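You operate a simulated robot arm through the tools that you are given. There is no shell and no other tool. Be economical: measure what you need, move in short steps, check, and stop when the job is done.

You are at the controls of a simulated robot arm. One attempt, no reset.

## Task
Stir the batch at slow, try it and stand the matching block in the dock.
Fine: lever back to rest before the try; the block marked good for good, else the one marked hold; tins, slider and water button stay.

The check looks at the end state, three seconds after you hand in, the way a careful person would. Anything else that was tipped, shoved, dropped, spilled or broken makes it a failure.

## Robot
A 6-joint arm with a two-finger parallel gripper, fixed in place. Base frame: the origin is at the foot of the arm, x ahead of it, y to its left, z up; the work surface is at about z = 0.93. Readings come in m, degrees, newtons and seconds.
With the tool pointing down near the work surface it reaches from about 0.22 to 0.62 m from the base axis. Its first joint turns from -66.0 to 66.0 degrees. Payload 2.7 kg.
The TCP is the grasp point between the finger pads, 0.023 m short of the fingertips. In the tool frame z runs along the fingers and y along their closing line. The gripper opens to 0.094 m. The fingers are 0.038 m wide and 0.01 m thick; the gripper's body (0.054 by 0.096 m) begins 0.039 m behind the TCP.
Orientation is told as [roll, pitch, yaw] about the base's x, y, z axes, in that order, counted from this pose: with the fingers straight down and closing along the base's y, the tool's x points along the base's -x, its y along +y and its z along -z.

## Interface
- The arm moves only by the tool step_arm. Its arguments are lists of equal length, an entry for each row: "rot": the turn, a rotation vector about the tool's x, y, z in degrees, a list of three; "translation": the shift along the tool's x, y, z in m, a list of three; "fingers": the closure in counts, from 0 (fully open) to 255 (shut). In form: {"rot": [[rx, ry, rz], ...], "translation": [[x, y, z], ...], "fingers": [fingers, ...]}. A call has 1 to 10 rows; each row is the pose to reach, as a shift and turn from the pose commanded when the call began, along the tool's axes at that moment. Each row takes 0.2 s and may step no farther than 0.05 m and 8.6 degrees from the row before; otherwise, or with a gripper value out of range, the whole call is refused. A pose out of reach is approached as far as the arm can. The call stops where the force on the tool passes 40 N (or 10 N more than at its start, if that is more) or the arm is blocked; 0.2 s more then pass. The fingers move at their own pace (about 0.045 m/s each) and stop on an object; they squeeze with about 23 N. The grip force told is the motor's: it shows also when the fingers shut on nothing. Time passes only in rows, and 0.2 s behind the last, so rows that repeat a pose let the fingers close. The reply holds the time, the measured pose of the TCP, the force on the tool along the base axes, the opening and the grip force, in the units named above and with some noise.
- Cameras (640 x 400 px; columns grow to the right, rows downward): "scene" is fixed at [0.0921, -0.4411, 1.4008]; the picture's right is [0.69, -0.72, 0.00], its down [-0.39, -0.38, -0.84] and it looks along [0.61, 0.58, -0.54] (base axes); focal length 236 px, centre (320, 200). "wrist" rides on the gripper at [0.087, 0.016, -0.075] in the tool frame; the picture's right is [-0.18, 0.98, 0.00], its down [-0.58, -0.11, -0.81] and it looks along [-0.79, -0.15, 0.59] (tool axes); focal length 243 px, centre (320, 200). There is no depth. A picture from a camera that has moved, and an enlarged one, comes with that camera's place and axes in the base frame and with its lens. The place of the scene camera against the robot may be out by one fixed shift of up to 0.012 m in any direction.
- capture(camera): a new picture of that camera. It takes no simulated time.
- close_up(camera, box): a new picture of the part [left, top, right, bottom] of that camera's present view, enlarged. It takes no simulated time.
- close_job(): hands the job in; it is judged then, once.

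Work in short steps. Places have to be worked out from the pictures, the camera data and where the tool is seen: move nearer, look again, correct. Check each grasp and each placing, and mend what went wrong. You have 120 turns and 64 pictures in all, those below and enlarged ones among them. Open the gripper and draw the arm clear of the work before you hand the job in, unless the task says otherwise; then end with one line.

The tools are called after "Emit:" as name(argument=value, ...) on one line, values as JSON. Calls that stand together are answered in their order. step_arm: Moves the arm, as the interface text tells. Its arguments: {"type":"object","properties":{"rot":{"type":"array","items":{"type":"array","items":{"type":"number"}}},"translation":{"type":"array","items":{"type":"array","items":{"type":"number"}}},"fingers":{"type":"array","items":{"type":"number"}}},"required":["rot","translation","fingers"]} The other tools are called the same way: capture (camera) takes a picture; close_up (camera, box) takes an enlarged picture of a part of a camera's view; close_job () hands the job in.

At the start:

```text
t: 0.0
eef_pos: [0.3359, -0.1268, 1.2672]
orientation: [-0.1, -0.2, 0.1]
ft_force: [0.2, 0.1, -0.6]
opening: 0.0941
finger_force: 0.1
```

scene: 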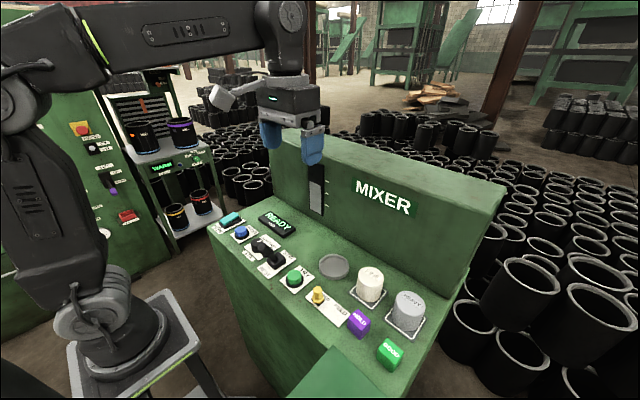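
wrist: 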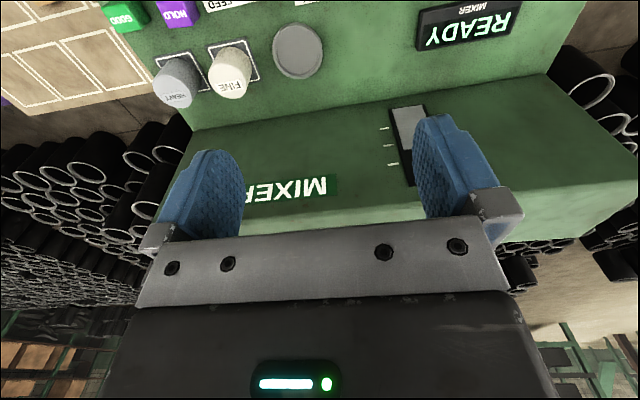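

Let me look closely at the panel to read its labels.

Emit:
close_up(camera="scene", box=[200, 200, 320, 300])

Emit:
close_up(camera="scene", box=[280, 240, 440, 380])

Emit:
close_up(camera="scene", box=[60, 60, 240, 260])

```text
4.00 times, centred on (260, 250) of scene
camera zoom: at [0.0921, -0.4411, 1.4008], right [0.69, -0.72, 0.0], down [-0.39, -0.38, -0.84], along [0.61, 0.58, -0.54], focal length 946 px, centre (560, 0)
```

zoom: 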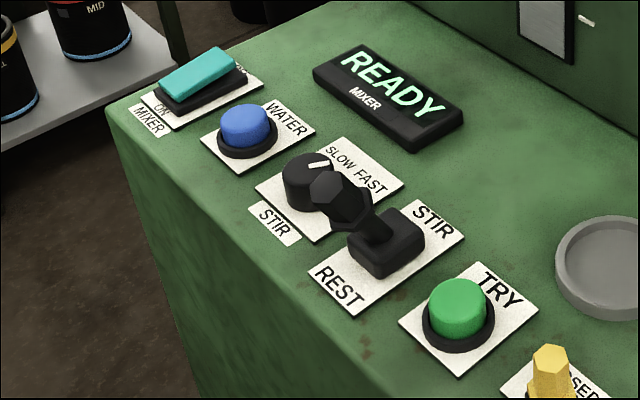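

```text
2.86 times, centred on (360, 310) of scene
camera zoom: at [0.0921, -0.4411, 1.4008], right [0.69, -0.72, 0.0], down [-0.39, -0.38, -0.84], along [0.61, 0.58, -0.54], focal length 676 px, centre (206, -114)
```

zoom: 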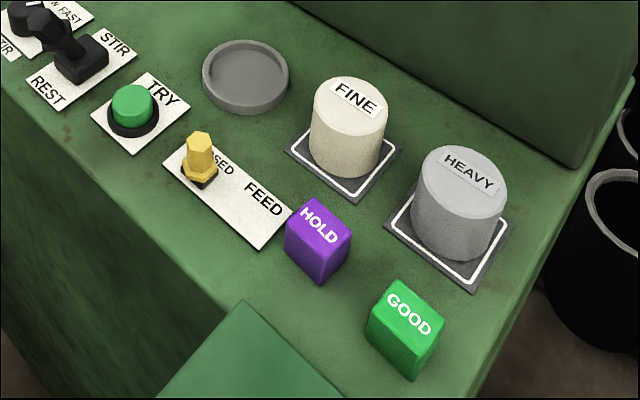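

```text
2.00 times, centred on (150, 160) of scene
camera zoom: at [0.0921, -0.4411, 1.4008], right [0.69, -0.72, 0.0], down [-0.39, -0.38, -0.84], along [0.61, 0.58, -0.54], focal length 473 px, centre (660, 280)
```

zoom: 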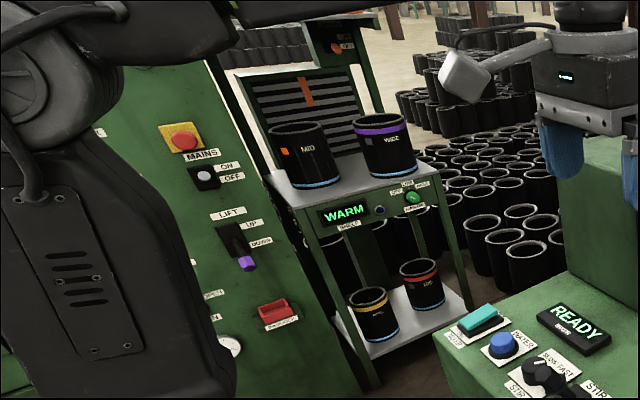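

The controls are readable, but I can't see the dock, so I'll tilt and shift the arm to look at the right part of the panel with the wrist camera.

Emit:
step_arm(rot=[[0, 8, 0], [0, 16, 0], [0, 24, 0], [0, 32, 0], [0, 32, 0]], translation=[[0, -0.03, 0], [0, -0.06, 0], [0, -0.09, 0], [0, -0.12, 0], [0, -0.15, 0]], fingers=[0, 0, 0, 0, 0])

Emit:
capture(camera="wrist")

Emit:
capture(camera="scene")

```text
t: 1.2
eef_pos: [0.3062, -0.2677, 1.2142]
orientation: [-0.2, 31.8, 0.1]
ft_force: [-0.4, 0.2, 0.5]
opening: 0.0941
finger_force: 0.1
out of reach, approached as far as the arm can: row 3, 4, 5
```

```text
58 pictures are left
camera wrist: at [0.27, -0.2504, 1.3231], right [0.15, 0.98, -0.1], down [0.92, -0.1, 0.38], along [0.36, -0.15, -0.92], focal length 243 px, centre (320, 200)
```

wrist: 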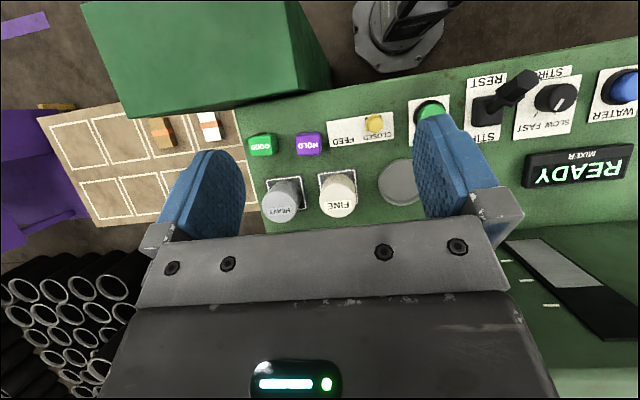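

```text
57 pictures are left
```

scene: 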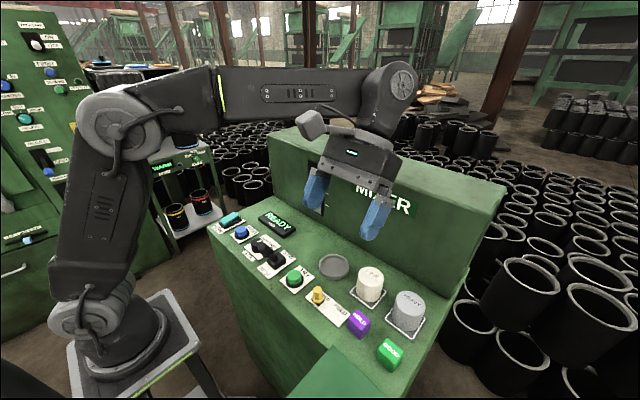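

Nothing is labelled dock yet; I'll enlarge parts of this view.

Emit:
close_up(camera="wrist", box=[240, 60, 440, 220])

Emit:
close_up(camera="wrist", box=[60, 0, 340, 160])

Emit:
close_up(camera="wrist", box=[440, 60, 640, 220])

```text
2.50 times, centred on (340, 140) of wrist
camera zoom: at [0.27, -0.2504, 1.3231], right [0.15, 0.98, -0.1], down [0.92, -0.1, 0.38], along [0.36, -0.15, -0.92], focal length 606 px, centre (270, 350)
```

zoom: 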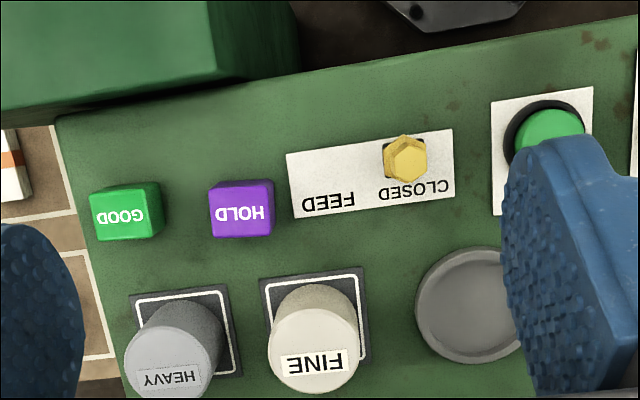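

```text
2.29 times, centred on (200, 80) of wrist
camera zoom: at [0.27, -0.2504, 1.3231], right [0.15, 0.98, -0.1], down [0.92, -0.1, 0.38], along [0.36, -0.15, -0.92], focal length 555 px, centre (594, 474)
```

zoom: 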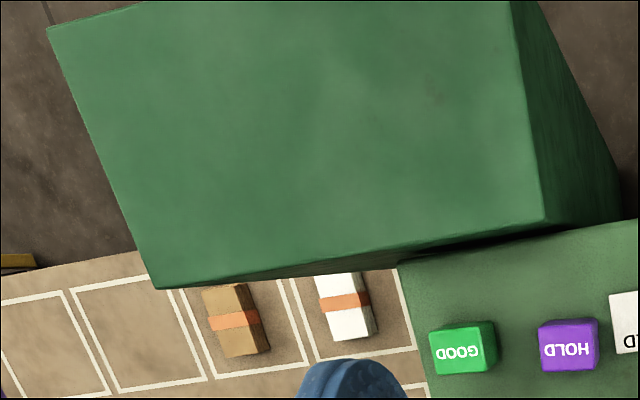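

```text
2.50 times, centred on (540, 140) of wrist
camera zoom: at [0.27, -0.2504, 1.3231], right [0.15, 0.98, -0.1], down [0.92, -0.1, 0.38], along [0.36, -0.15, -0.92], focal length 606 px, centre (-230, 350)
```

zoom: 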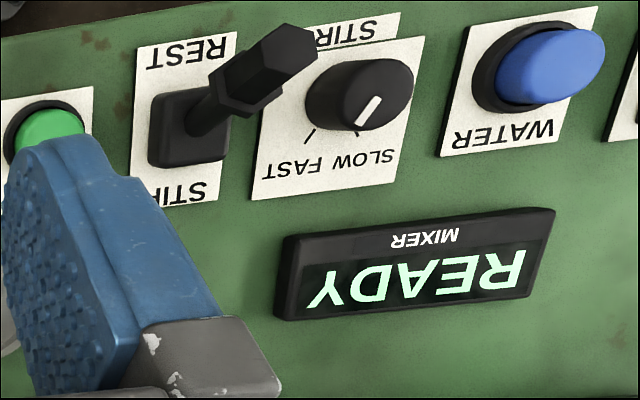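

The knob pointer appears to lean toward FAST, and I've yet to identify the dock. I'll move over the left part of the panel to see it straight on.

Emit:
step_arm(rot=[[0, 0, 0], [0, 0, 0], [0, 0, 0], [0, 0, 0], [0, 0, 0], [0, 0, 0]], translation=[[0, 0.04, 0], [0, 0.08, 0], [0, 0.12, 0], [0, 0.16, 0], [0, 0.2, 0], [0, 0.24, 0]], fingers=[0, 0, 0, 0, 0, 0])

Emit:
capture(camera="wrist")

```text
t: 2.6
eef_pos: [0.3023, -0.0247, 1.2068]
orientation: [0.1, 31.7, 0.1]
ft_force: [0.2, 0.7, 0.2]
opening: 0.0941
finger_force: 0.0
out of reach, approached as far as the arm can: row 5, 6
```

```text
53 pictures are left
camera wrist: at [0.2677, -0.0089, 1.3161], right [0.16, 0.98, -0.1], down [0.92, -0.11, 0.38], along [0.36, -0.15, -0.92], focal length 243 px, centre (320, 200)
```

wrist: 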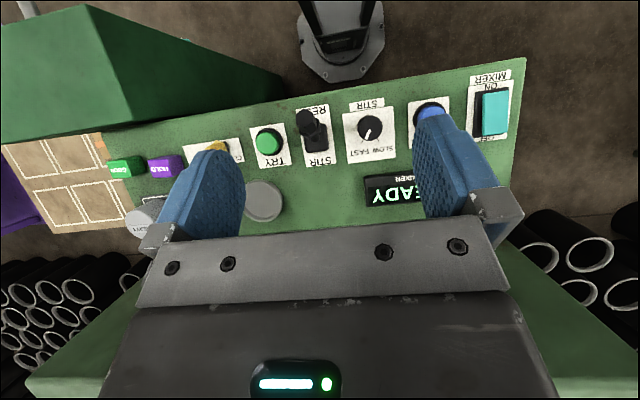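

Emit:
close_up(camera="wrist", box=[290, 60, 450, 180])

Emit:
close_up(camera="wrist", box=[400, 60, 540, 160])

```text
3.33 times, centred on (370, 120) of wrist
camera zoom: at [0.2677, -0.0089, 1.3161], right [0.16, 0.98, -0.1], down [0.92, -0.11, 0.38], along [0.36, -0.15, -0.92], focal length 809 px, centre (153, 467)
```

zoom: 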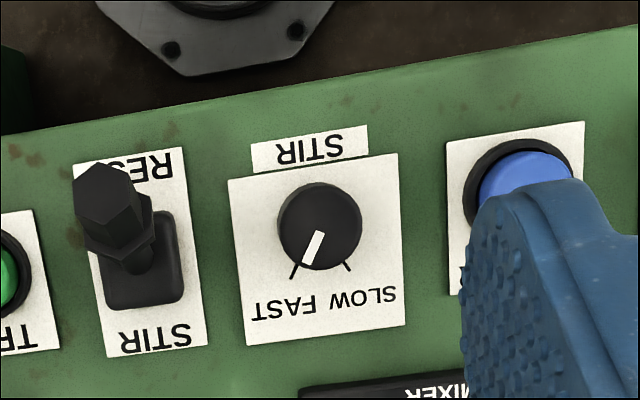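

```text
4.00 times, centred on (470, 110) of wrist
camera zoom: at [0.2677, -0.0089, 1.3161], right [0.16, 0.98, -0.1], down [0.92, -0.11, 0.38], along [0.36, -0.15, -0.92], focal length 970 px, centre (-280, 560)
```

zoom: 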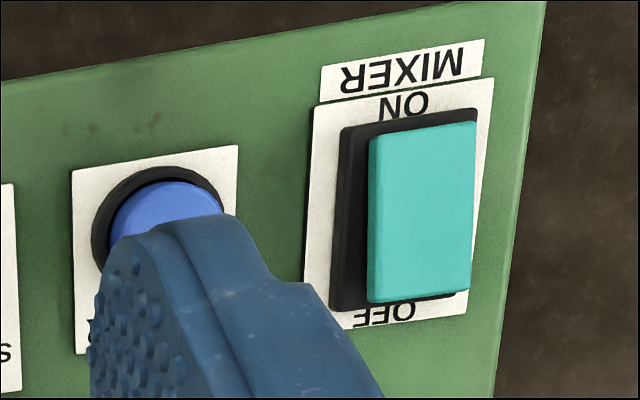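

The knob is at FAST, the lever at REST and the mixer ON. I'll check the gauge strip and the grey dish in the scene view as dock candidates.

Emit:
close_up(camera="scene", box=[290, 160, 390, 290])

Emit:
close_up(camera="scene", box=[230, 230, 310, 280])

```text
3.08 times, centred on (340, 225) of scene
camera zoom: at [0.0921, -0.4411, 1.4008], right [0.69, -0.72, 0.0], down [-0.39, -0.38, -0.84], along [0.61, 0.58, -0.54], focal length 728 px, centre (258, 123)
```

zoom: 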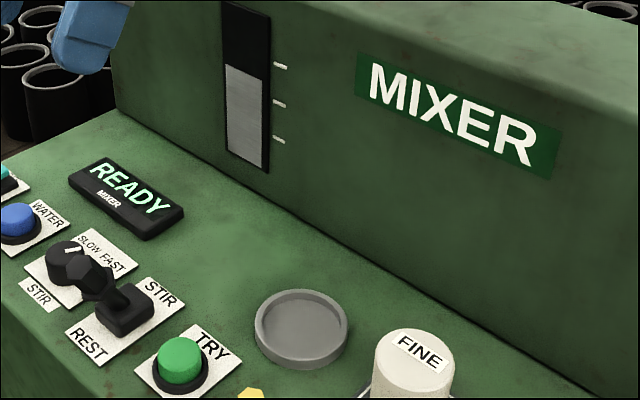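

```text
8.00 times, centred on (270, 255) of scene
camera zoom: at [0.0921, -0.4411, 1.4008], right [0.69, -0.72, 0.0], down [-0.39, -0.38, -0.84], along [0.61, 0.58, -0.54], focal length 1892 px, centre (720, -240)
```

zoom: 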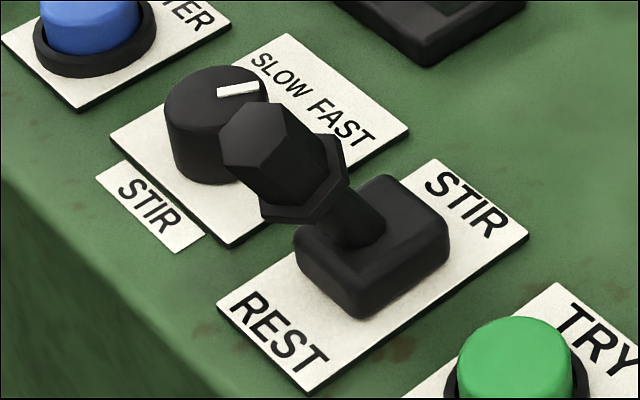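

The dish with the rim must be the dock. I'll level the tool and come over the knob at about (0.311, 0.020), and look again on the way.

Emit:
step_arm(rot=[[0, -8, 0], [0, -16, 0], [0, -24, 0], [0, -31.7, 0], [0, -31.7, 0]], translation=[[-0.01, 0.012, 0.012], [-0.02, 0.024, 0.023], [-0.03, 0.036, 0.035], [-0.039, 0.045, 0.046], [-0.039, 0.045, 0.046]], fingers=[92, 92, 92, 92, 92])

Emit:
capture(camera="scene")

```text
t: 3.8
eef_pos: [0.3128, 0.0203, 1.1471]
orientation: [0.0, -0.1, 0.1]
ft_force: [-0.3, 0.2, 0.1]
opening: 0.0602
finger_force: 0.1
```

```text
48 pictures are left
```

scene: 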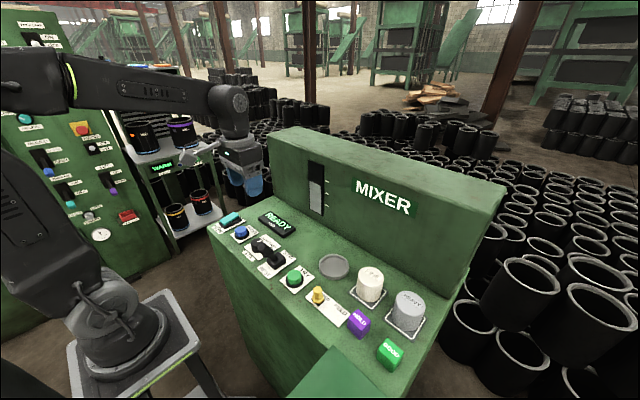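

Above the knob now. I'll turn to yaw −35° and descend to a height above the knob, then compare the positions in the scene view.

Emit:
step_arm(rot=[[0, 0, 8], [0, 0, 16], [0, 0, 24], [0, 0, 32], [0, 0, 35], [0, 0, 35]], translation=[[0, 0, 0.03], [0, 0, 0.06], [0, 0, 0.09], [0, 0, 0.12], [0, 0, 0.14], [0, 0, 0.14]], fingers=[92, 92, 92, 92, 92, 92])

Emit:
close_up(camera="scene", box=[210, 190, 310, 270])

Emit:
capture(camera="wrist")

```text
t: 5.2
eef_pos: [0.3118, 0.0175, 1.0074]
orientation: [-0.1, 0.2, -34.9]
ft_force: [0.7, -0.3, -0.3]
opening: 0.0602
finger_force: 0.0
```

```text
5.00 times, centred on (260, 230) of scene
camera zoom: at [0.0921, -0.4411, 1.4008], right [0.69, -0.72, 0.0], down [-0.39, -0.38, -0.84], along [0.61, 0.58, -0.54], focal length 1182 px, centre (620, 50)
```

zoom: 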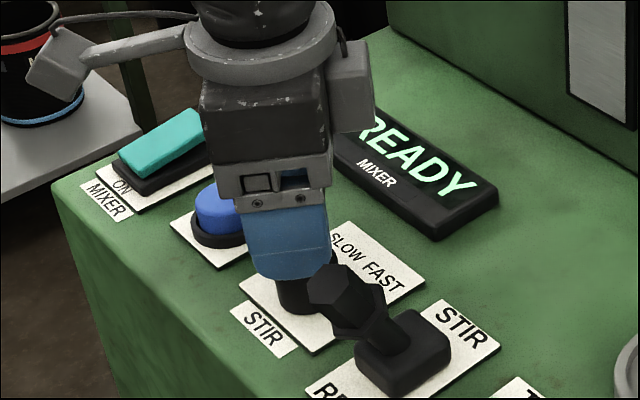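

```text
46 pictures are left
camera wrist: at [0.2485, 0.0813, 1.0822], right [0.71, 0.7, 0.0], down [0.42, -0.42, 0.81], along [0.56, -0.58, -0.59], focal length 243 px, centre (320, 200)
```

wrist: 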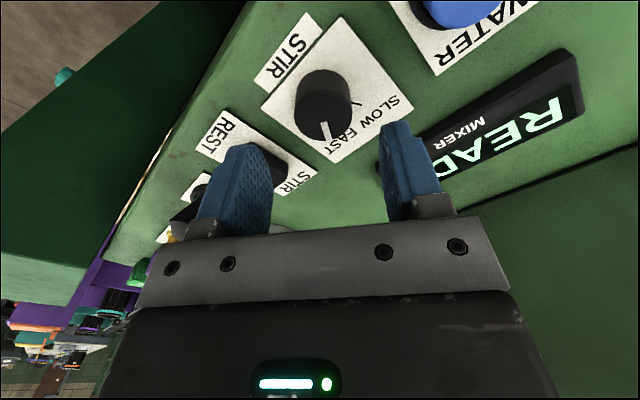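

Emit:
close_up(camera="wrist", box=[260, 40, 400, 170])

```text
3.08 times, centred on (330, 105) of wrist
camera zoom: at [0.2485, 0.0813, 1.0822], right [0.71, 0.7, 0.0], down [0.42, -0.42, 0.81], along [0.56, -0.58, -0.59], focal length 746 px, centre (289, 492)
```

zoom: 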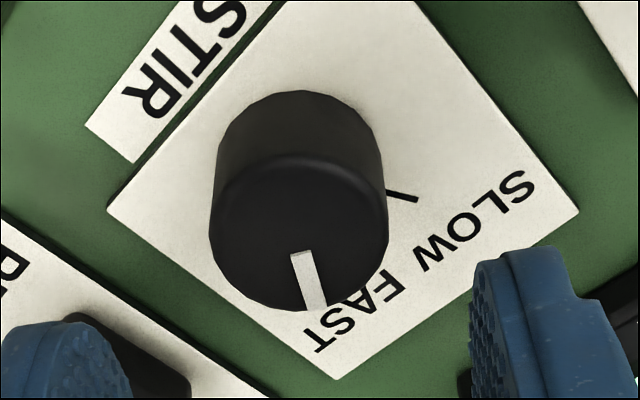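

The knob's top centre comes out at about (0.311, 0.0185, 0.953), which is under the TCP. I'll descend 0.046 m and close on it.

Emit:
step_arm(rot=[[0, 0, 0], [0, 0, 0], [0, 0, 0], [0, 0, 0], [0, 0, 0], [0, 0, 0], [0, 0, 0]], translation=[[0, 0, 0.02], [0, 0, 0.035], [0, 0, 0.046], [0, 0, 0.046], [0, 0, 0.046], [0, 0, 0.046], [0, 0, 0.046]], fingers=[92, 92, 92, 255, 255, 255, 255])

```text
t: 6.8
eef_pos: [0.3141, 0.0192, 0.9634]
orientation: [0.1, 0.0, -34.9]
ft_force: [11.4, 23.9, -8.3]
opening: 0.0346
finger_force: 45.1
```

Gripped at 34.6 mm with a side load along the closing line; I'll ease it by nudging 2 mm along the tool's y.

Emit:
step_arm(rot=[[0, 0, 0], [0, 0, 0]], translation=[[0, 0.001, 0], [0, 0.002, 0]], fingers=[255, 255])

```text
t: 7.4
eef_pos: [0.3143, 0.0186, 0.9635]
orientation: [-0.1, -0.1, -34.8]
ft_force: [4.3, 6.7, 3.4]
opening: 0.0344
finger_force: 44.7
```

The load is down to 8 N. Now I turn the knob counter-clockwise (base yaw +) in small steps up to 68°.

Emit:
step_arm(rot=[[0, 0, -7], [0, 0, -14], [0, 0, -21], [0, 0, -28], [0, 0, -35], [0, 0, -42], [0, 0, -49], [0, 0, -56], [0, 0, -62], [0, 0, -68]], translation=[[0, 0, 0], [0, 0, 0], [0, 0, 0], [0, 0, 0], [0, 0, 0], [0, 0, 0], [0, 0, 0], [0, 0, 0], [0, 0, 0], [0, 0, 0]], fingers=[255, 255, 255, 255, 255, 255, 255, 255, 255, 255])

```text
t: 9.6
eef_pos: [0.3125, 0.0198, 0.9629]
orientation: [0.2, 0.3, 33.2]
ft_force: [-3.4, 30.5, 7.8]
opening: 0.0349
finger_force: 44.9
```

The turn completed; I release and rise to look at the pointer.

Emit:
step_arm(rot=[[0, 0, 0], [0, 0, 0], [0, 0, 0], [0, 0, 0], [0, 0, 0], [0, 0, 0]], translation=[[0, 0, 0], [0, 0, 0], [0, 0, -0.03], [0, 0, -0.06], [0, 0, -0.09], [0, 0, -0.1]], fingers=[92, 92, 92, 92, 92, 92])

Emit:
capture(camera="wrist")

Emit:
close_up(camera="scene", box=[210, 190, 310, 270])

```text
t: 11.0
eef_pos: [0.3145, 0.0176, 1.0633]
orientation: [0.0, 0.3, 33.2]
ft_force: [0.1, 0.7, 0.8]
opening: 0.0601
finger_force: 0.2
```

```text
44 pictures are left
camera wrist: at [0.2308, -0.0147, 1.1386], right [-0.38, 0.92, 0.0], down [0.55, 0.23, 0.8], along [0.74, 0.31, -0.59], focal length 243 px, centre (320, 200)
```

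wrist: 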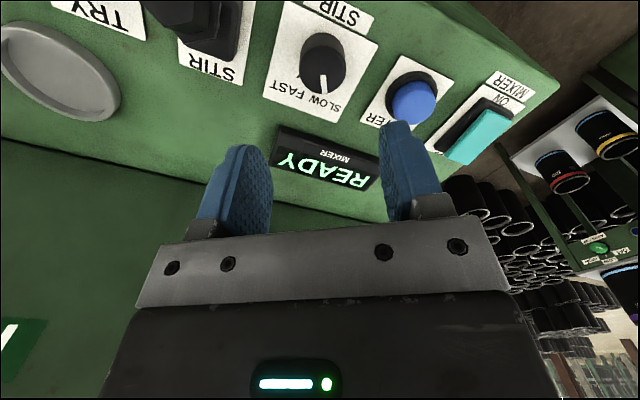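

```text
5.00 times, centred on (260, 230) of scene
camera zoom: at [0.0921, -0.4411, 1.4008], right [0.69, -0.72, 0.0], down [-0.39, -0.38, -0.84], along [0.61, 0.58, -0.54], focal length 1182 px, centre (620, 50)
```

zoom: 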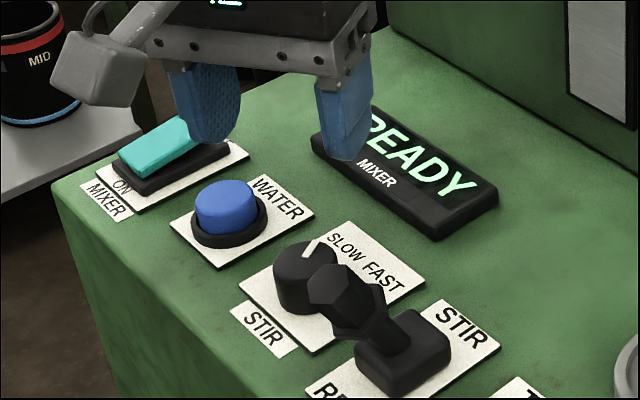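

Emit:
close_up(camera="wrist", box=[270, 10, 370, 130])

```text
3.33 times, centred on (320, 70) of wrist
camera zoom: at [0.2308, -0.0147, 1.1386], right [-0.38, 0.92, 0.0], down [0.55, 0.23, 0.8], along [0.74, 0.31, -0.59], focal length 809 px, centre (320, 633)
```

zoom: 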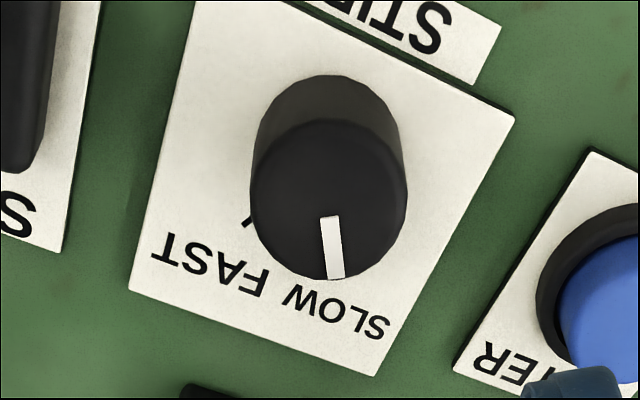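

The pointer now points toward SLOW. I'll check it against the tick from a squarer view: yaw back to 0, tilted 30°.

Emit:
step_arm(rot=[[0, 0, 8.4], [0, 0, 16.6], [0, 0, 25], [0, 0, 33.2], [0, 0, 33.2]], translation=[[0, 0, -0.02], [0, 0, -0.04], [0, 0, -0.06], [0, 0, -0.08], [0, 0, -0.08]], fingers=[92, 92, 92, 92, 92])

Emit:
step_arm(rot=[[0, 8, 0], [0, 16, 0], [0, 24, 0], [0, 31, 0], [0, 31, 0]], translation=[[0, -0.01, 0], [0, -0.02, 0], [0, -0.03, 0], [0, -0.04, 0], [0, -0.04, 0]], fingers=[0, 0, 0, 0, 0])

Emit:
close_up(camera="wrist", box=[260, 30, 420, 150])

```text
t: 12.2
eef_pos: [0.3152, 0.0192, 1.144]
orientation: [0.0, 0.1, -0.1]
ft_force: [0.1, 0.6, -0.8]
opening: 0.0601
finger_force: 0.0
```

```text
t: 13.4
eef_pos: [0.3145, -0.0207, 1.1435]
orientation: [0.0, 31.2, 0.0]
ft_force: [0.2, -0.1, -0.6]
opening: 0.0938
finger_force: 0.2
```

```text
3.33 times, centred on (340, 90) of wrist
camera zoom: at [0.2778, -0.0051, 1.2518], right [0.16, 0.98, -0.1], down [0.91, -0.11, 0.39], along [0.37, -0.15, -0.92], focal length 809 px, centre (253, 567)
```

zoom: 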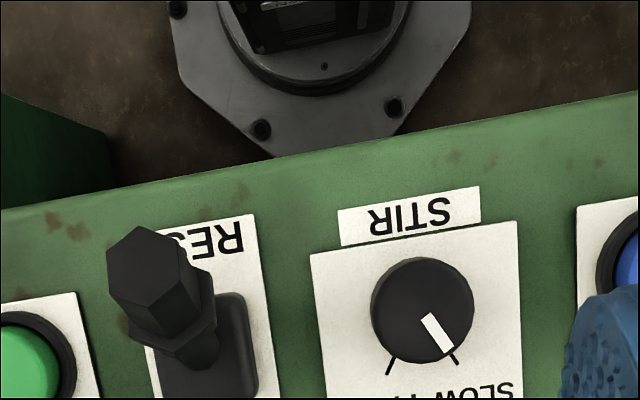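

The pointer sits on the SLOW tick. Next is the lever: its tip is about (0.281, −0.062, 1.00). I'll level the tool above it, then turn to close along x and cage the handle.

Emit:
step_arm(rot=[[0, -8, 0], [0, -16, 0], [0, -24, 0], [0, -31.2, 0], [0, -31.2, 0]], translation=[[0.004, -0.01, 0.009], [0.008, -0.02, 0.018], [0.012, -0.03, 0.027], [0.0165, -0.041, 0.0374], [0.0165, -0.041, 0.0374]], fingers=[80, 80, 80, 80, 80])

Emit:
step_arm(rot=[[0, 0, 8.5], [0, 0, 17], [0, 0, 25.5], [0, 0, 34], [0, 0, 42.5], [0, 0, 51], [0, 0, 59.5], [0, 0, 68], [0, 0, 76.5], [0, 0, 85]], translation=[[0, 0, 0], [0, 0, 0], [0, 0, 0], [0, 0, 0], [0, 0, 0], [0, 0, 0], [0, 0, 0], [0, 0, 0], [0, 0, 0], [0, 0, 0]], fingers=[80, 80, 80, 80, 80, 80, 80, 80, 80, 80])

Emit:
step_arm(rot=[[0, 0, 5], [0, 0, 5]], translation=[[0, 0, 0.02], [0, 0, 0.04]], fingers=[80, 80])

Emit:
close_up(camera="scene", box=[210, 190, 330, 290])

Emit:
capture(camera="wrist")

```text
t: 14.6
eef_pos: [0.2807, -0.0615, 1.1188]
orientation: [0.1, -0.2, -0.1]
ft_force: [-0.7, 0.1, 0.0]
opening: 0.0646
finger_force: 0.0
```

```text
t: 16.8
eef_pos: [0.2791, -0.0606, 1.1192]
orientation: [0.2, 0.0, -85.2]
ft_force: [0.0, 0.3, 0.6]
opening: 0.0644
finger_force: 0.0
```

```text
t: 17.4
eef_pos: [0.2807, -0.0622, 1.0797]
orientation: [0.1, -0.1, -90.2]
ft_force: [0.4, 0.3, 0.8]
opening: 0.0644
finger_force: 0.0
```

```text
4.00 times, centred on (270, 240) of scene
camera zoom: at [0.0921, -0.4411, 1.4008], right [0.69, -0.72, 0.0], down [-0.39, -0.38, -0.84], along [0.61, 0.58, -0.54], focal length 946 px, centre (520, 40)
```

zoom: 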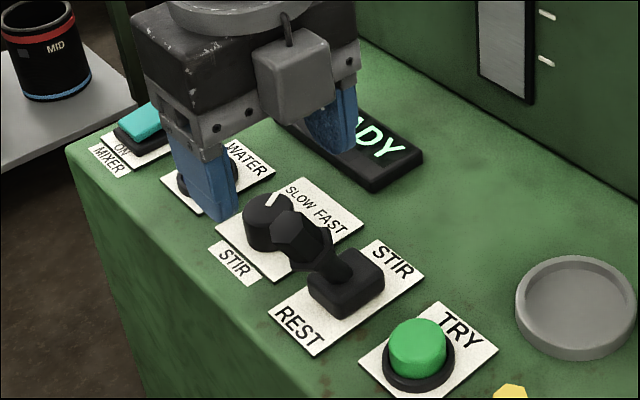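

```text
39 pictures are left
camera wrist: at [0.2949, 0.025, 1.1543], right [0.98, -0.19, 0.0], down [-0.11, -0.58, 0.81], along [-0.15, -0.79, -0.59], focal length 243 px, centre (320, 200)
```

wrist: 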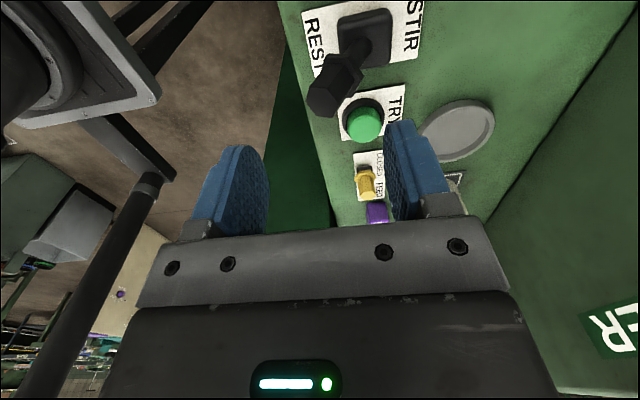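

The triangulation agrees (tip ≈ (0.281, −0.065), pivot x ≈ 0.314). I descend with a 6 mm forward offset so both fingers clear the handle.

Emit:
step_arm(rot=[[0, 0, 0], [0, 0, 0], [0, 0, 0], [0, 0, 0]], translation=[[-0.003, 0.006, 0.02], [-0.003, 0.006, 0.045], [-0.003, 0.006, 0.065], [-0.003, 0.006, 0.08]], fingers=[80, 80, 80, 80])

Emit:
close_up(camera="scene", box=[210, 190, 330, 290])

```text
t: 18.4
eef_pos: [0.2864, -0.0628, 0.9987]
orientation: [0.1, 0.0, -90.1]
ft_force: [0.1, 0.1, 0.4]
opening: 0.0646
finger_force: 0.1
```

```text
4.00 times, centred on (270, 240) of scene
camera zoom: at [0.0921, -0.4411, 1.4008], right [0.69, -0.72, 0.0], down [-0.39, -0.38, -0.84], along [0.61, 0.58, -0.54], focal length 946 px, centre (520, 40)
```

zoom: 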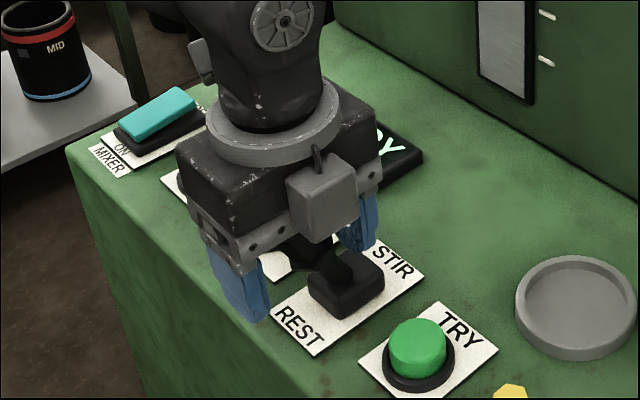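

The handle is between the fingers with no contact. I push along +x (tool y) in steps of 7 mm, watching the force.

Emit:
step_arm(rot=[[0, 0, 0], [0, 0, 0], [0, 0, 0], [0, 0, 0], [0, 0, 0], [0, 0, 0], [0, 0, 0]], translation=[[0, 0.007, 0], [0, 0.014, 0], [0, 0.021, 0], [0, 0.028, 0], [0, 0.035, 0], [0, 0.042, 0], [0, 0.049, 0]], fingers=[80, 80, 80, 80, 80, 80, 80])

Emit:
close_up(camera="scene", box=[210, 190, 330, 290])

```text
t: 20.0
eef_pos: [0.3348, -0.0642, 0.9993]
orientation: [0.2, 0.1, -90.1]
ft_force: [-0.5, -0.3, 0.4]
opening: 0.0647
finger_force: 0.1
```

```text
4.00 times, centred on (270, 240) of scene
camera zoom: at [0.0921, -0.4411, 1.4008], right [0.69, -0.72, 0.0], down [-0.39, -0.38, -0.84], along [0.61, 0.58, -0.54], focal length 946 px, centre (520, 40)
```

zoom: 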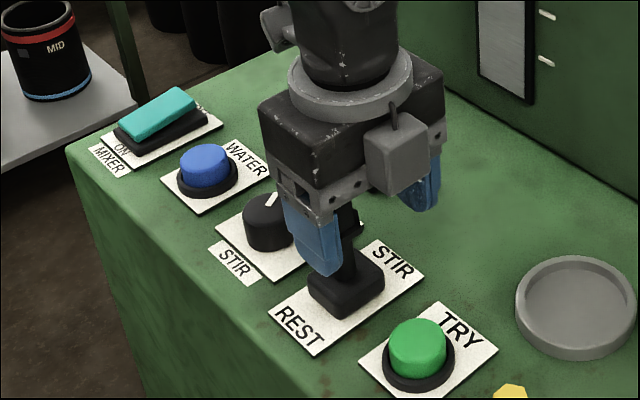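

No resistance so far; the lever is roughly upright or past it. I continue forward.

Emit:
step_arm(rot=[[0, 0, 0], [0, 0, 0], [0, 0, 0], [0, 0, 0]], translation=[[0, 0.005, 0], [0, 0.01, 0], [0, 0.015, 0], [0, 0.02, 0]], fingers=[80, 80, 80, 80])

Emit:
capture(camera="scene")

Emit:
close_up(camera="scene", box=[230, 200, 310, 270])

```text
t: 21.0
eef_pos: [0.3548, -0.0657, 0.9992]
orientation: [0.0, 0.0, -90.1]
ft_force: [-3.0, 0.2, 1.8]
opening: 0.0654
finger_force: 1.3
```

```text
36 pictures are left
```

scene: 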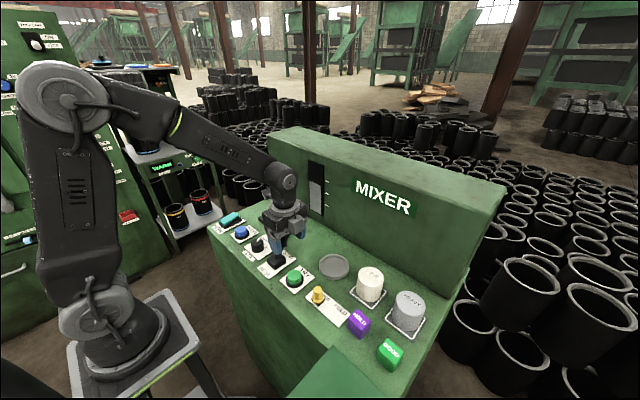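

```text
5.71 times, centred on (270, 235) of scene
camera zoom: at [0.092, -0.4411, 1.4008], right [0.69, -0.72, 0.0], down [-0.39, -0.38, -0.84], along [0.61, 0.58, -0.54], focal length 1351 px, centre (606, 0)
```

zoom: 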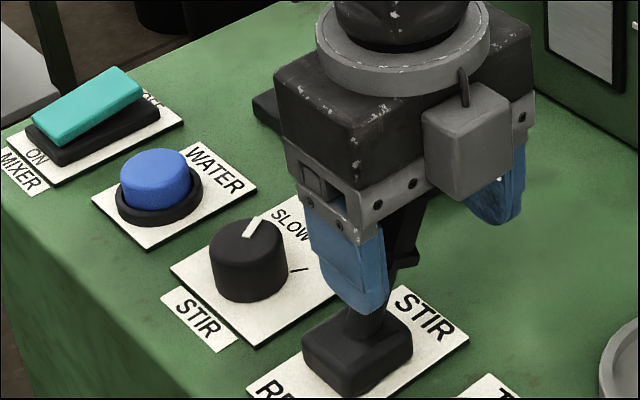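

Light contact (3 N) and the lever leans forward. I keep pushing a little until it reaches its stop.

Emit:
step_arm(rot=[[0, 0, 0], [0, 0, 0], [0, 0, 0], [0, 0, 0]], translation=[[0, 0.004, 0], [0, 0.008, 0], [0, 0.012, 0], [0, 0.012, 0]], fingers=[80, 80, 80, 80])

Emit:
close_up(camera="scene", box=[230, 200, 310, 270])

```text
t: 22.0
eef_pos: [0.3635, -0.0643, 0.9984]
orientation: [-0.9, 0.1, -90.1]
ft_force: [-36.0, -0.7, 14.8]
opening: 0.0805
finger_force: 19.1
```

```text
5.71 times, centred on (270, 235) of scene
camera zoom: at [0.091, -0.4411, 1.4009], right [0.69, -0.72, 0.0], down [-0.39, -0.38, -0.84], along [0.61, 0.58, -0.54], focal length 1351 px, centre (606, 0)
```

zoom: 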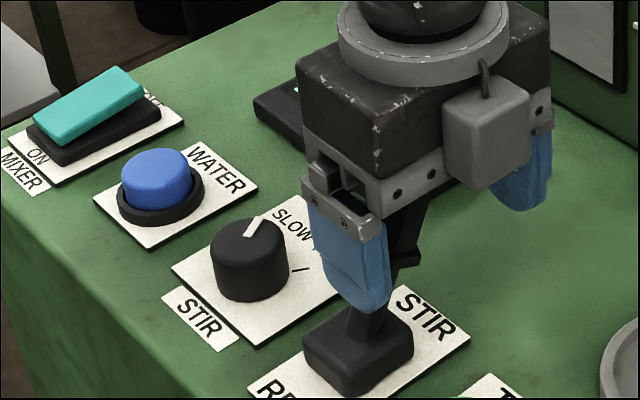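

It's against the STIR stop. I unload and lift clear to read the display.

Emit:
step_arm(rot=[[0, 0, 0], [0, 0, 0], [0, 0, 0], [0, 0, 0], [0, 0, 0]], translation=[[0, -0.012, 0], [0, -0.014, -0.03], [0, -0.014, -0.07], [0, -0.044, -0.11], [0, -0.074, -0.13]], fingers=[80, 80, 80, 80, 80])

Emit:
close_up(camera="scene", box=[210, 190, 330, 290])

```text
t: 23.2
eef_pos: [0.2918, -0.0656, 1.1309]
orientation: [0.1, 0.0, -90.1]
ft_force: [-0.8, 0.7, -0.4]
opening: 0.0648
finger_force: 0.0
```

```text
4.00 times, centred on (270, 240) of scene
camera zoom: at [0.0921, -0.4411, 1.4008], right [0.69, -0.72, 0.0], down [-0.39, -0.38, -0.84], along [0.61, 0.58, -0.54], focal length 946 px, centre (520, 40)
```

zoom: 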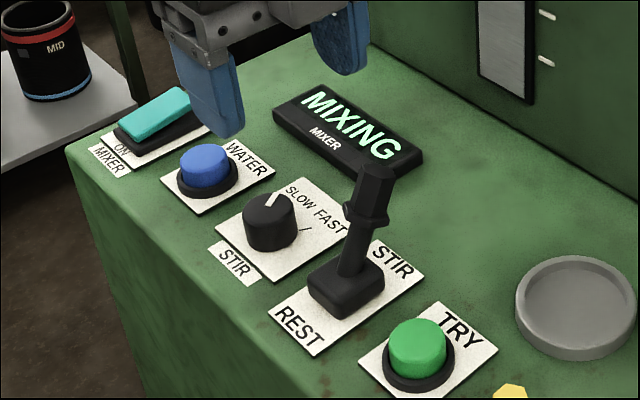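

The display says MIXING. I'll wait a couple of seconds and see whether it changes.

Emit:
step_arm(rot=[[0, 0, 0], [0, 0, 0], [0, 0, 0], [0, 0, 0], [0, 0, 0], [0, 0, 0], [0, 0, 0], [0, 0, 0], [0, 0, 0], [0, 0, 0]], translation=[[0, 0, 0], [0, 0, 0], [0, 0, 0], [0, 0, 0], [0, 0, 0], [0, 0, 0], [0, 0, 0], [0, 0, 0], [0, 0, 0], [0, 0, 0]], fingers=[80, 80, 80, 80, 80, 80, 80, 80, 80, 80])

Emit:
step_arm(rot=[[0, 0, 0], [0, 0, 0], [0, 0, 0], [0, 0, 0], [0, 0, 0], [0, 0, 0], [0, 0, 0], [0, 0, 0], [0, 0, 0], [0, 0, 0]], translation=[[0, 0, 0], [0, 0, 0], [0, 0, 0], [0, 0, 0], [0, 0, 0], [0, 0, 0], [0, 0, 0], [0, 0, 0], [0, 0, 0], [0, 0, 0]], fingers=[80, 80, 80, 80, 80, 80, 80, 80, 80, 80])

Emit:
capture(camera="scene")

```text
t: 25.4
eef_pos: [0.2911, -0.0656, 1.1305]
orientation: [0.0, 0.0, -90.0]
ft_force: [-0.2, 0.7, -0.5]
opening: 0.0647
finger_force: 0.0
```

```text
t: 27.6
eef_pos: [0.2918, -0.0652, 1.1319]
orientation: [0.1, 0.0, -90.1]
ft_force: [-0.9, -0.2, 0.7]
opening: 0.0645
finger_force: 0.0
```

```text
32 pictures are left
```

scene: 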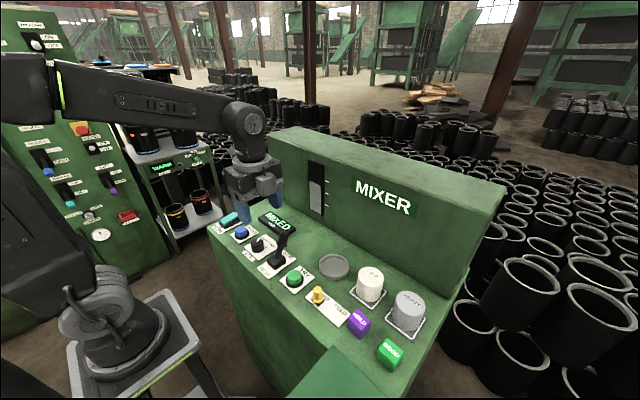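

It reads MIXED. Now I return the lever: re-cage it at x ≈ 0.352 and pull back along −x.

Emit:
step_arm(rot=[[0, 0, 0], [0, 0, 0], [0, 0, 0], [0, 0, 0], [0, 0, 0], [0, 0, 0]], translation=[[0, 0.03, 0.02], [0, 0.06, 0.04], [0, 0.06, 0.07], [0, 0.06, 0.1], [0, 0.06, 0.131], [0, 0.06, 0.131]], fingers=[80, 80, 80, 80, 80, 80])

Emit:
step_arm(rot=[[0, 0, 0], [0, 0, 0], [0, 0, 0], [0, 0, 0], [0, 0, 0], [0, 0, 0], [0, 0, 0], [0, 0, 0], [0, 0, 0]], translation=[[0, -0.01, 0], [0, -0.02, 0], [0, -0.03, 0], [0, -0.04, 0], [0, -0.05, 0], [0, -0.06, 0], [0, -0.066, 0], [0, -0.072, 0], [0, -0.076, 0]], fingers=[80, 80, 80, 80, 80, 80, 80, 80, 80])

Emit:
close_up(camera="scene", box=[210, 190, 330, 290])

```text
t: 29.0
eef_pos: [0.3542, -0.0651, 0.9985]
orientation: [0.0, 0.0, -90.1]
ft_force: [-2.5, -0.6, 1.3]
opening: 0.0654
finger_force: 1.9
```

```text
t: 31.0
eef_pos: [0.2776, -0.0638, 0.9977]
orientation: [0.1, 0.0, -90.0]
ft_force: [1.5, 1.1, 1.3]
opening: 0.0649
finger_force: 0.3
```

```text
4.00 times, centred on (270, 240) of scene
camera zoom: at [0.0922, -0.4411, 1.4008], right [0.69, -0.72, 0.0], down [-0.39, -0.38, -0.84], along [0.61, 0.58, -0.54], focal length 946 px, centre (520, 40)
```

zoom: 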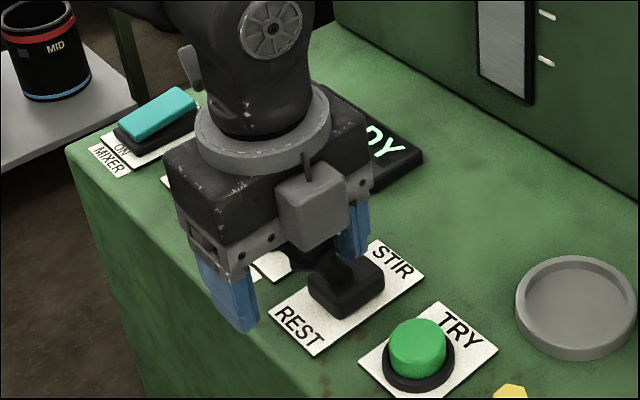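

The lever is back near REST with light contact. A few more millimetres ensure the stop, then I lift and look.

Emit:
step_arm(rot=[[0, 0, 0], [0, 0, 0], [0, 0, 0]], translation=[[0, -0.003, 0], [0, -0.006, 0], [0, -0.008, 0]], fingers=[80, 80, 80])

Emit:
step_arm(rot=[[0, 0, 0], [0, 0, 0], [0, 0, 0], [0, 0, 0]], translation=[[0, 0.014, 0], [0, 0.014, -0.04], [0, 0.014, -0.08], [0, 0.014, -0.12]], fingers=[80, 80, 80, 80])

Emit:
close_up(camera="scene", box=[210, 190, 330, 290])

```text
t: 31.8
eef_pos: [0.2722, -0.0639, 0.9995]
orientation: [0.6, 0.0, -90.0]
ft_force: [19.7, 3.3, 4.2]
opening: 0.0734
finger_force: 10.0
```

```text
t: 32.8
eef_pos: [0.2833, -0.0638, 1.1187]
orientation: [0.1, 0.1, -90.1]
ft_force: [-0.1, -0.3, 0.4]
opening: 0.0645
finger_force: 0.1
```

```text
4.00 times, centred on (270, 240) of scene
camera zoom: at [0.0921, -0.4411, 1.4008], right [0.69, -0.72, 0.0], down [-0.39, -0.38, -0.84], along [0.61, 0.58, -0.54], focal length 946 px, centre (520, 40)
```

zoom: 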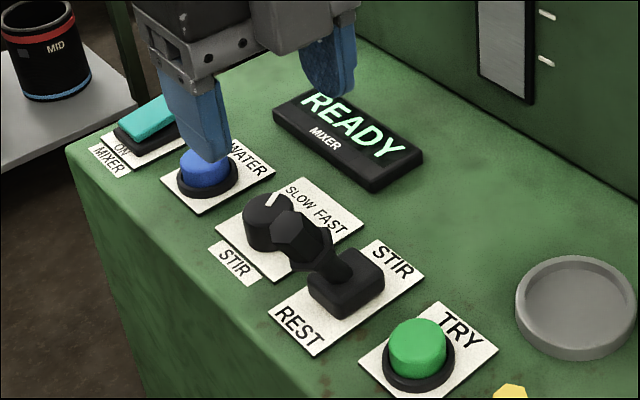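

READY again with the lever at REST. Next the TRY button: I go above about (0.310, −0.135), yaw back to 0 and fingers shut, and look.

Emit:
step_arm(rot=[[0, 0, -8.5], [0, 0, -17], [0, 0, -25.5], [0, 0, -34], [0, 0, -42.5], [0, 0, -51], [0, 0, -59.5], [0, 0, -68], [0, 0, -76.5], [0, 0, -85]], translation=[[0.007, 0.003, 0], [0.014, 0.005, 0], [0.021, 0.008, 0], [0.028, 0.011, 0], [0.035, 0.014, 0], [0.042, 0.017, 0], [0.049, 0.02, 0], [0.056, 0.022, 0], [0.063, 0.025, 0], [0.071, 0.027, 0]], fingers=[80, 80, 80, 80, 80, 80, 80, 80, 80, 80])

```text
t: 35.0
eef_pos: [0.3108, 0.0067, 1.1169]
orientation: [0.0, -0.1, -4.9]
ft_force: [0.3, 1.0, 0.3]
opening: 0.0644
finger_force: 0.1
```

I moved the wrong way in y (tool x was +y there), harmlessly at height. Correcting now to y ≈ −0.135.

Emit:
step_arm(rot=[[0, 0, -4.9], [0, 0, -4.9], [0, 0, -4.9], [0, 0, -4.9], [0, 0, -4.9]], translation=[[0, -0.04, 0], [0, -0.08, 0], [0, -0.12, 0], [0, -0.142, 0], [-0.011, -0.142, 0.03]], fingers=[255, 255, 255, 255, 255])

Emit:
capture(camera="wrist")

Emit:
close_up(camera="scene", box=[230, 200, 350, 300])

```text
t: 36.2
eef_pos: [0.3094, -0.136, 1.0867]
orientation: [0.0, -0.1, -0.2]
ft_force: [-0.4, 0.7, 0.1]
opening: 0.0
finger_force: 22.8
```

```text
29 pictures are left
camera wrist: at [0.2211, -0.1203, 1.162], right [0.19, 0.98, 0.0], down [0.58, -0.11, 0.81], along [0.79, -0.15, -0.59], focal length 243 px, centre (320, 200)
```

wrist: 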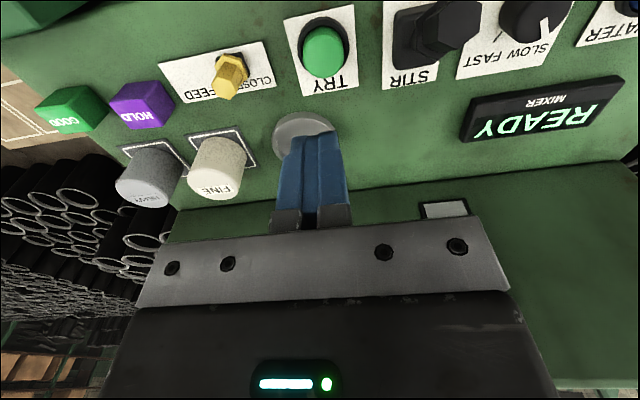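

```text
4.00 times, centred on (290, 250) of scene
camera zoom: at [0.0921, -0.4411, 1.4008], right [0.69, -0.72, 0.0], down [-0.39, -0.38, -0.84], along [0.61, 0.58, -0.54], focal length 946 px, centre (440, 0)
```

zoom: 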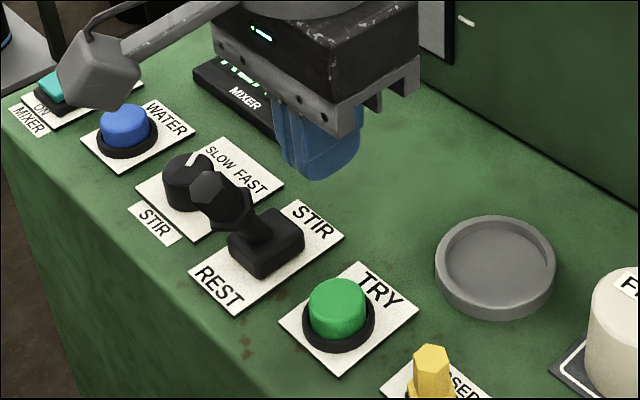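

TRY's top centre works out at about (0.307, −0.135, 0.952), right under the tool. I descend to just above it, then press gently.

Emit:
step_arm(rot=[[0, 0, 0], [0, 0, 0], [0, 0, 0], [0, 0, 0], [0, 0, 0]], translation=[[0.002, 0, 0.04], [0.002, 0, 0.08], [0.002, 0, 0.1], [0.002, 0, 0.108], [0.002, 0, 0.112]], fingers=[255, 255, 255, 255, 255])

Emit:
close_up(camera="scene", box=[230, 200, 350, 300])

```text
t: 37.4
eef_pos: [0.3088, -0.1346, 0.9773]
orientation: [-0.1, -0.1, -0.3]
ft_force: [0.1, -0.9, 1.3]
opening: 0.0001
finger_force: 23.1
```

```text
4.00 times, centred on (290, 250) of scene
camera zoom: at [0.0921, -0.4411, 1.4008], right [0.69, -0.72, 0.0], down [-0.39, -0.38, -0.84], along [0.61, 0.58, -0.54], focal length 946 px, centre (440, 0)
```

zoom: 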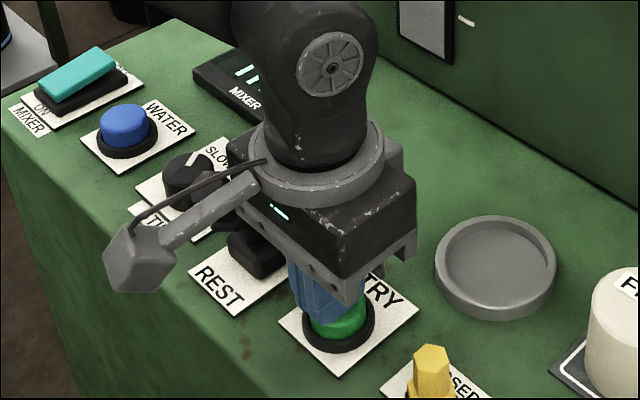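

The fingers are just above the button, over its top. I press down.

Emit:
step_arm(rot=[[0, 0, 0], [0, 0, 0], [0, 0, 0], [0, 0, 0]], translation=[[0, -0.003, 0.003], [0, -0.003, 0.006], [0, -0.003, 0.009], [0, -0.003, 0.011]], fingers=[255, 255, 255, 255])

```text
t: 38.2
eef_pos: [0.3105, -0.1396, 0.9731]
orientation: [-0.4, -0.8, -0.2]
ft_force: [-4.9, 2.4, 30.2]
opening: 0.0002
finger_force: 22.9
stopped in row 4: the force on the tool passed its limit (the readings are from after the stop); the commanded pose is now the measured one
```

It met the limit at about 4 mm of travel, which should be a full press. I lift off and read the display.

Emit:
step_arm(rot=[[0, 0, 0], [0, 0, 0], [0, 0, 0], [0, 0, 0]], translation=[[0, 0, -0.04], [0, 0, -0.08], [0, 0, -0.12], [0, -0.04, -0.14]], fingers=[255, 255, 255, 255])

Emit:
close_up(camera="scene", box=[210, 190, 330, 290])

Emit:
capture(camera="wrist")

```text
t: 39.2
eef_pos: [0.308, -0.1772, 1.1092]
orientation: [0.0, -0.2, -0.2]
ft_force: [0.2, -0.5, 1.0]
opening: 0.0001
finger_force: 22.8
```

```text
4.00 times, centred on (270, 240) of scene
camera zoom: at [0.0921, -0.4411, 1.4008], right [0.69, -0.72, 0.0], down [-0.39, -0.38, -0.84], along [0.61, 0.58, -0.54], focal length 946 px, centre (520, 40)
```

zoom: 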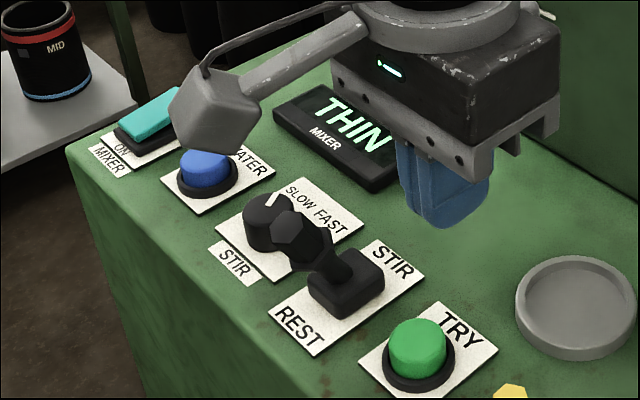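

```text
25 pictures are left
camera wrist: at [0.219, -0.1592, 1.184], right [0.19, 0.98, 0.0], down [0.58, -0.11, 0.81], along [0.79, -0.15, -0.59], focal length 243 px, centre (320, 200)
```

wrist: 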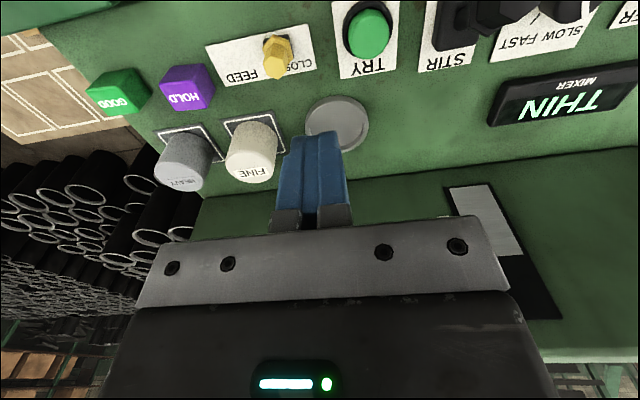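

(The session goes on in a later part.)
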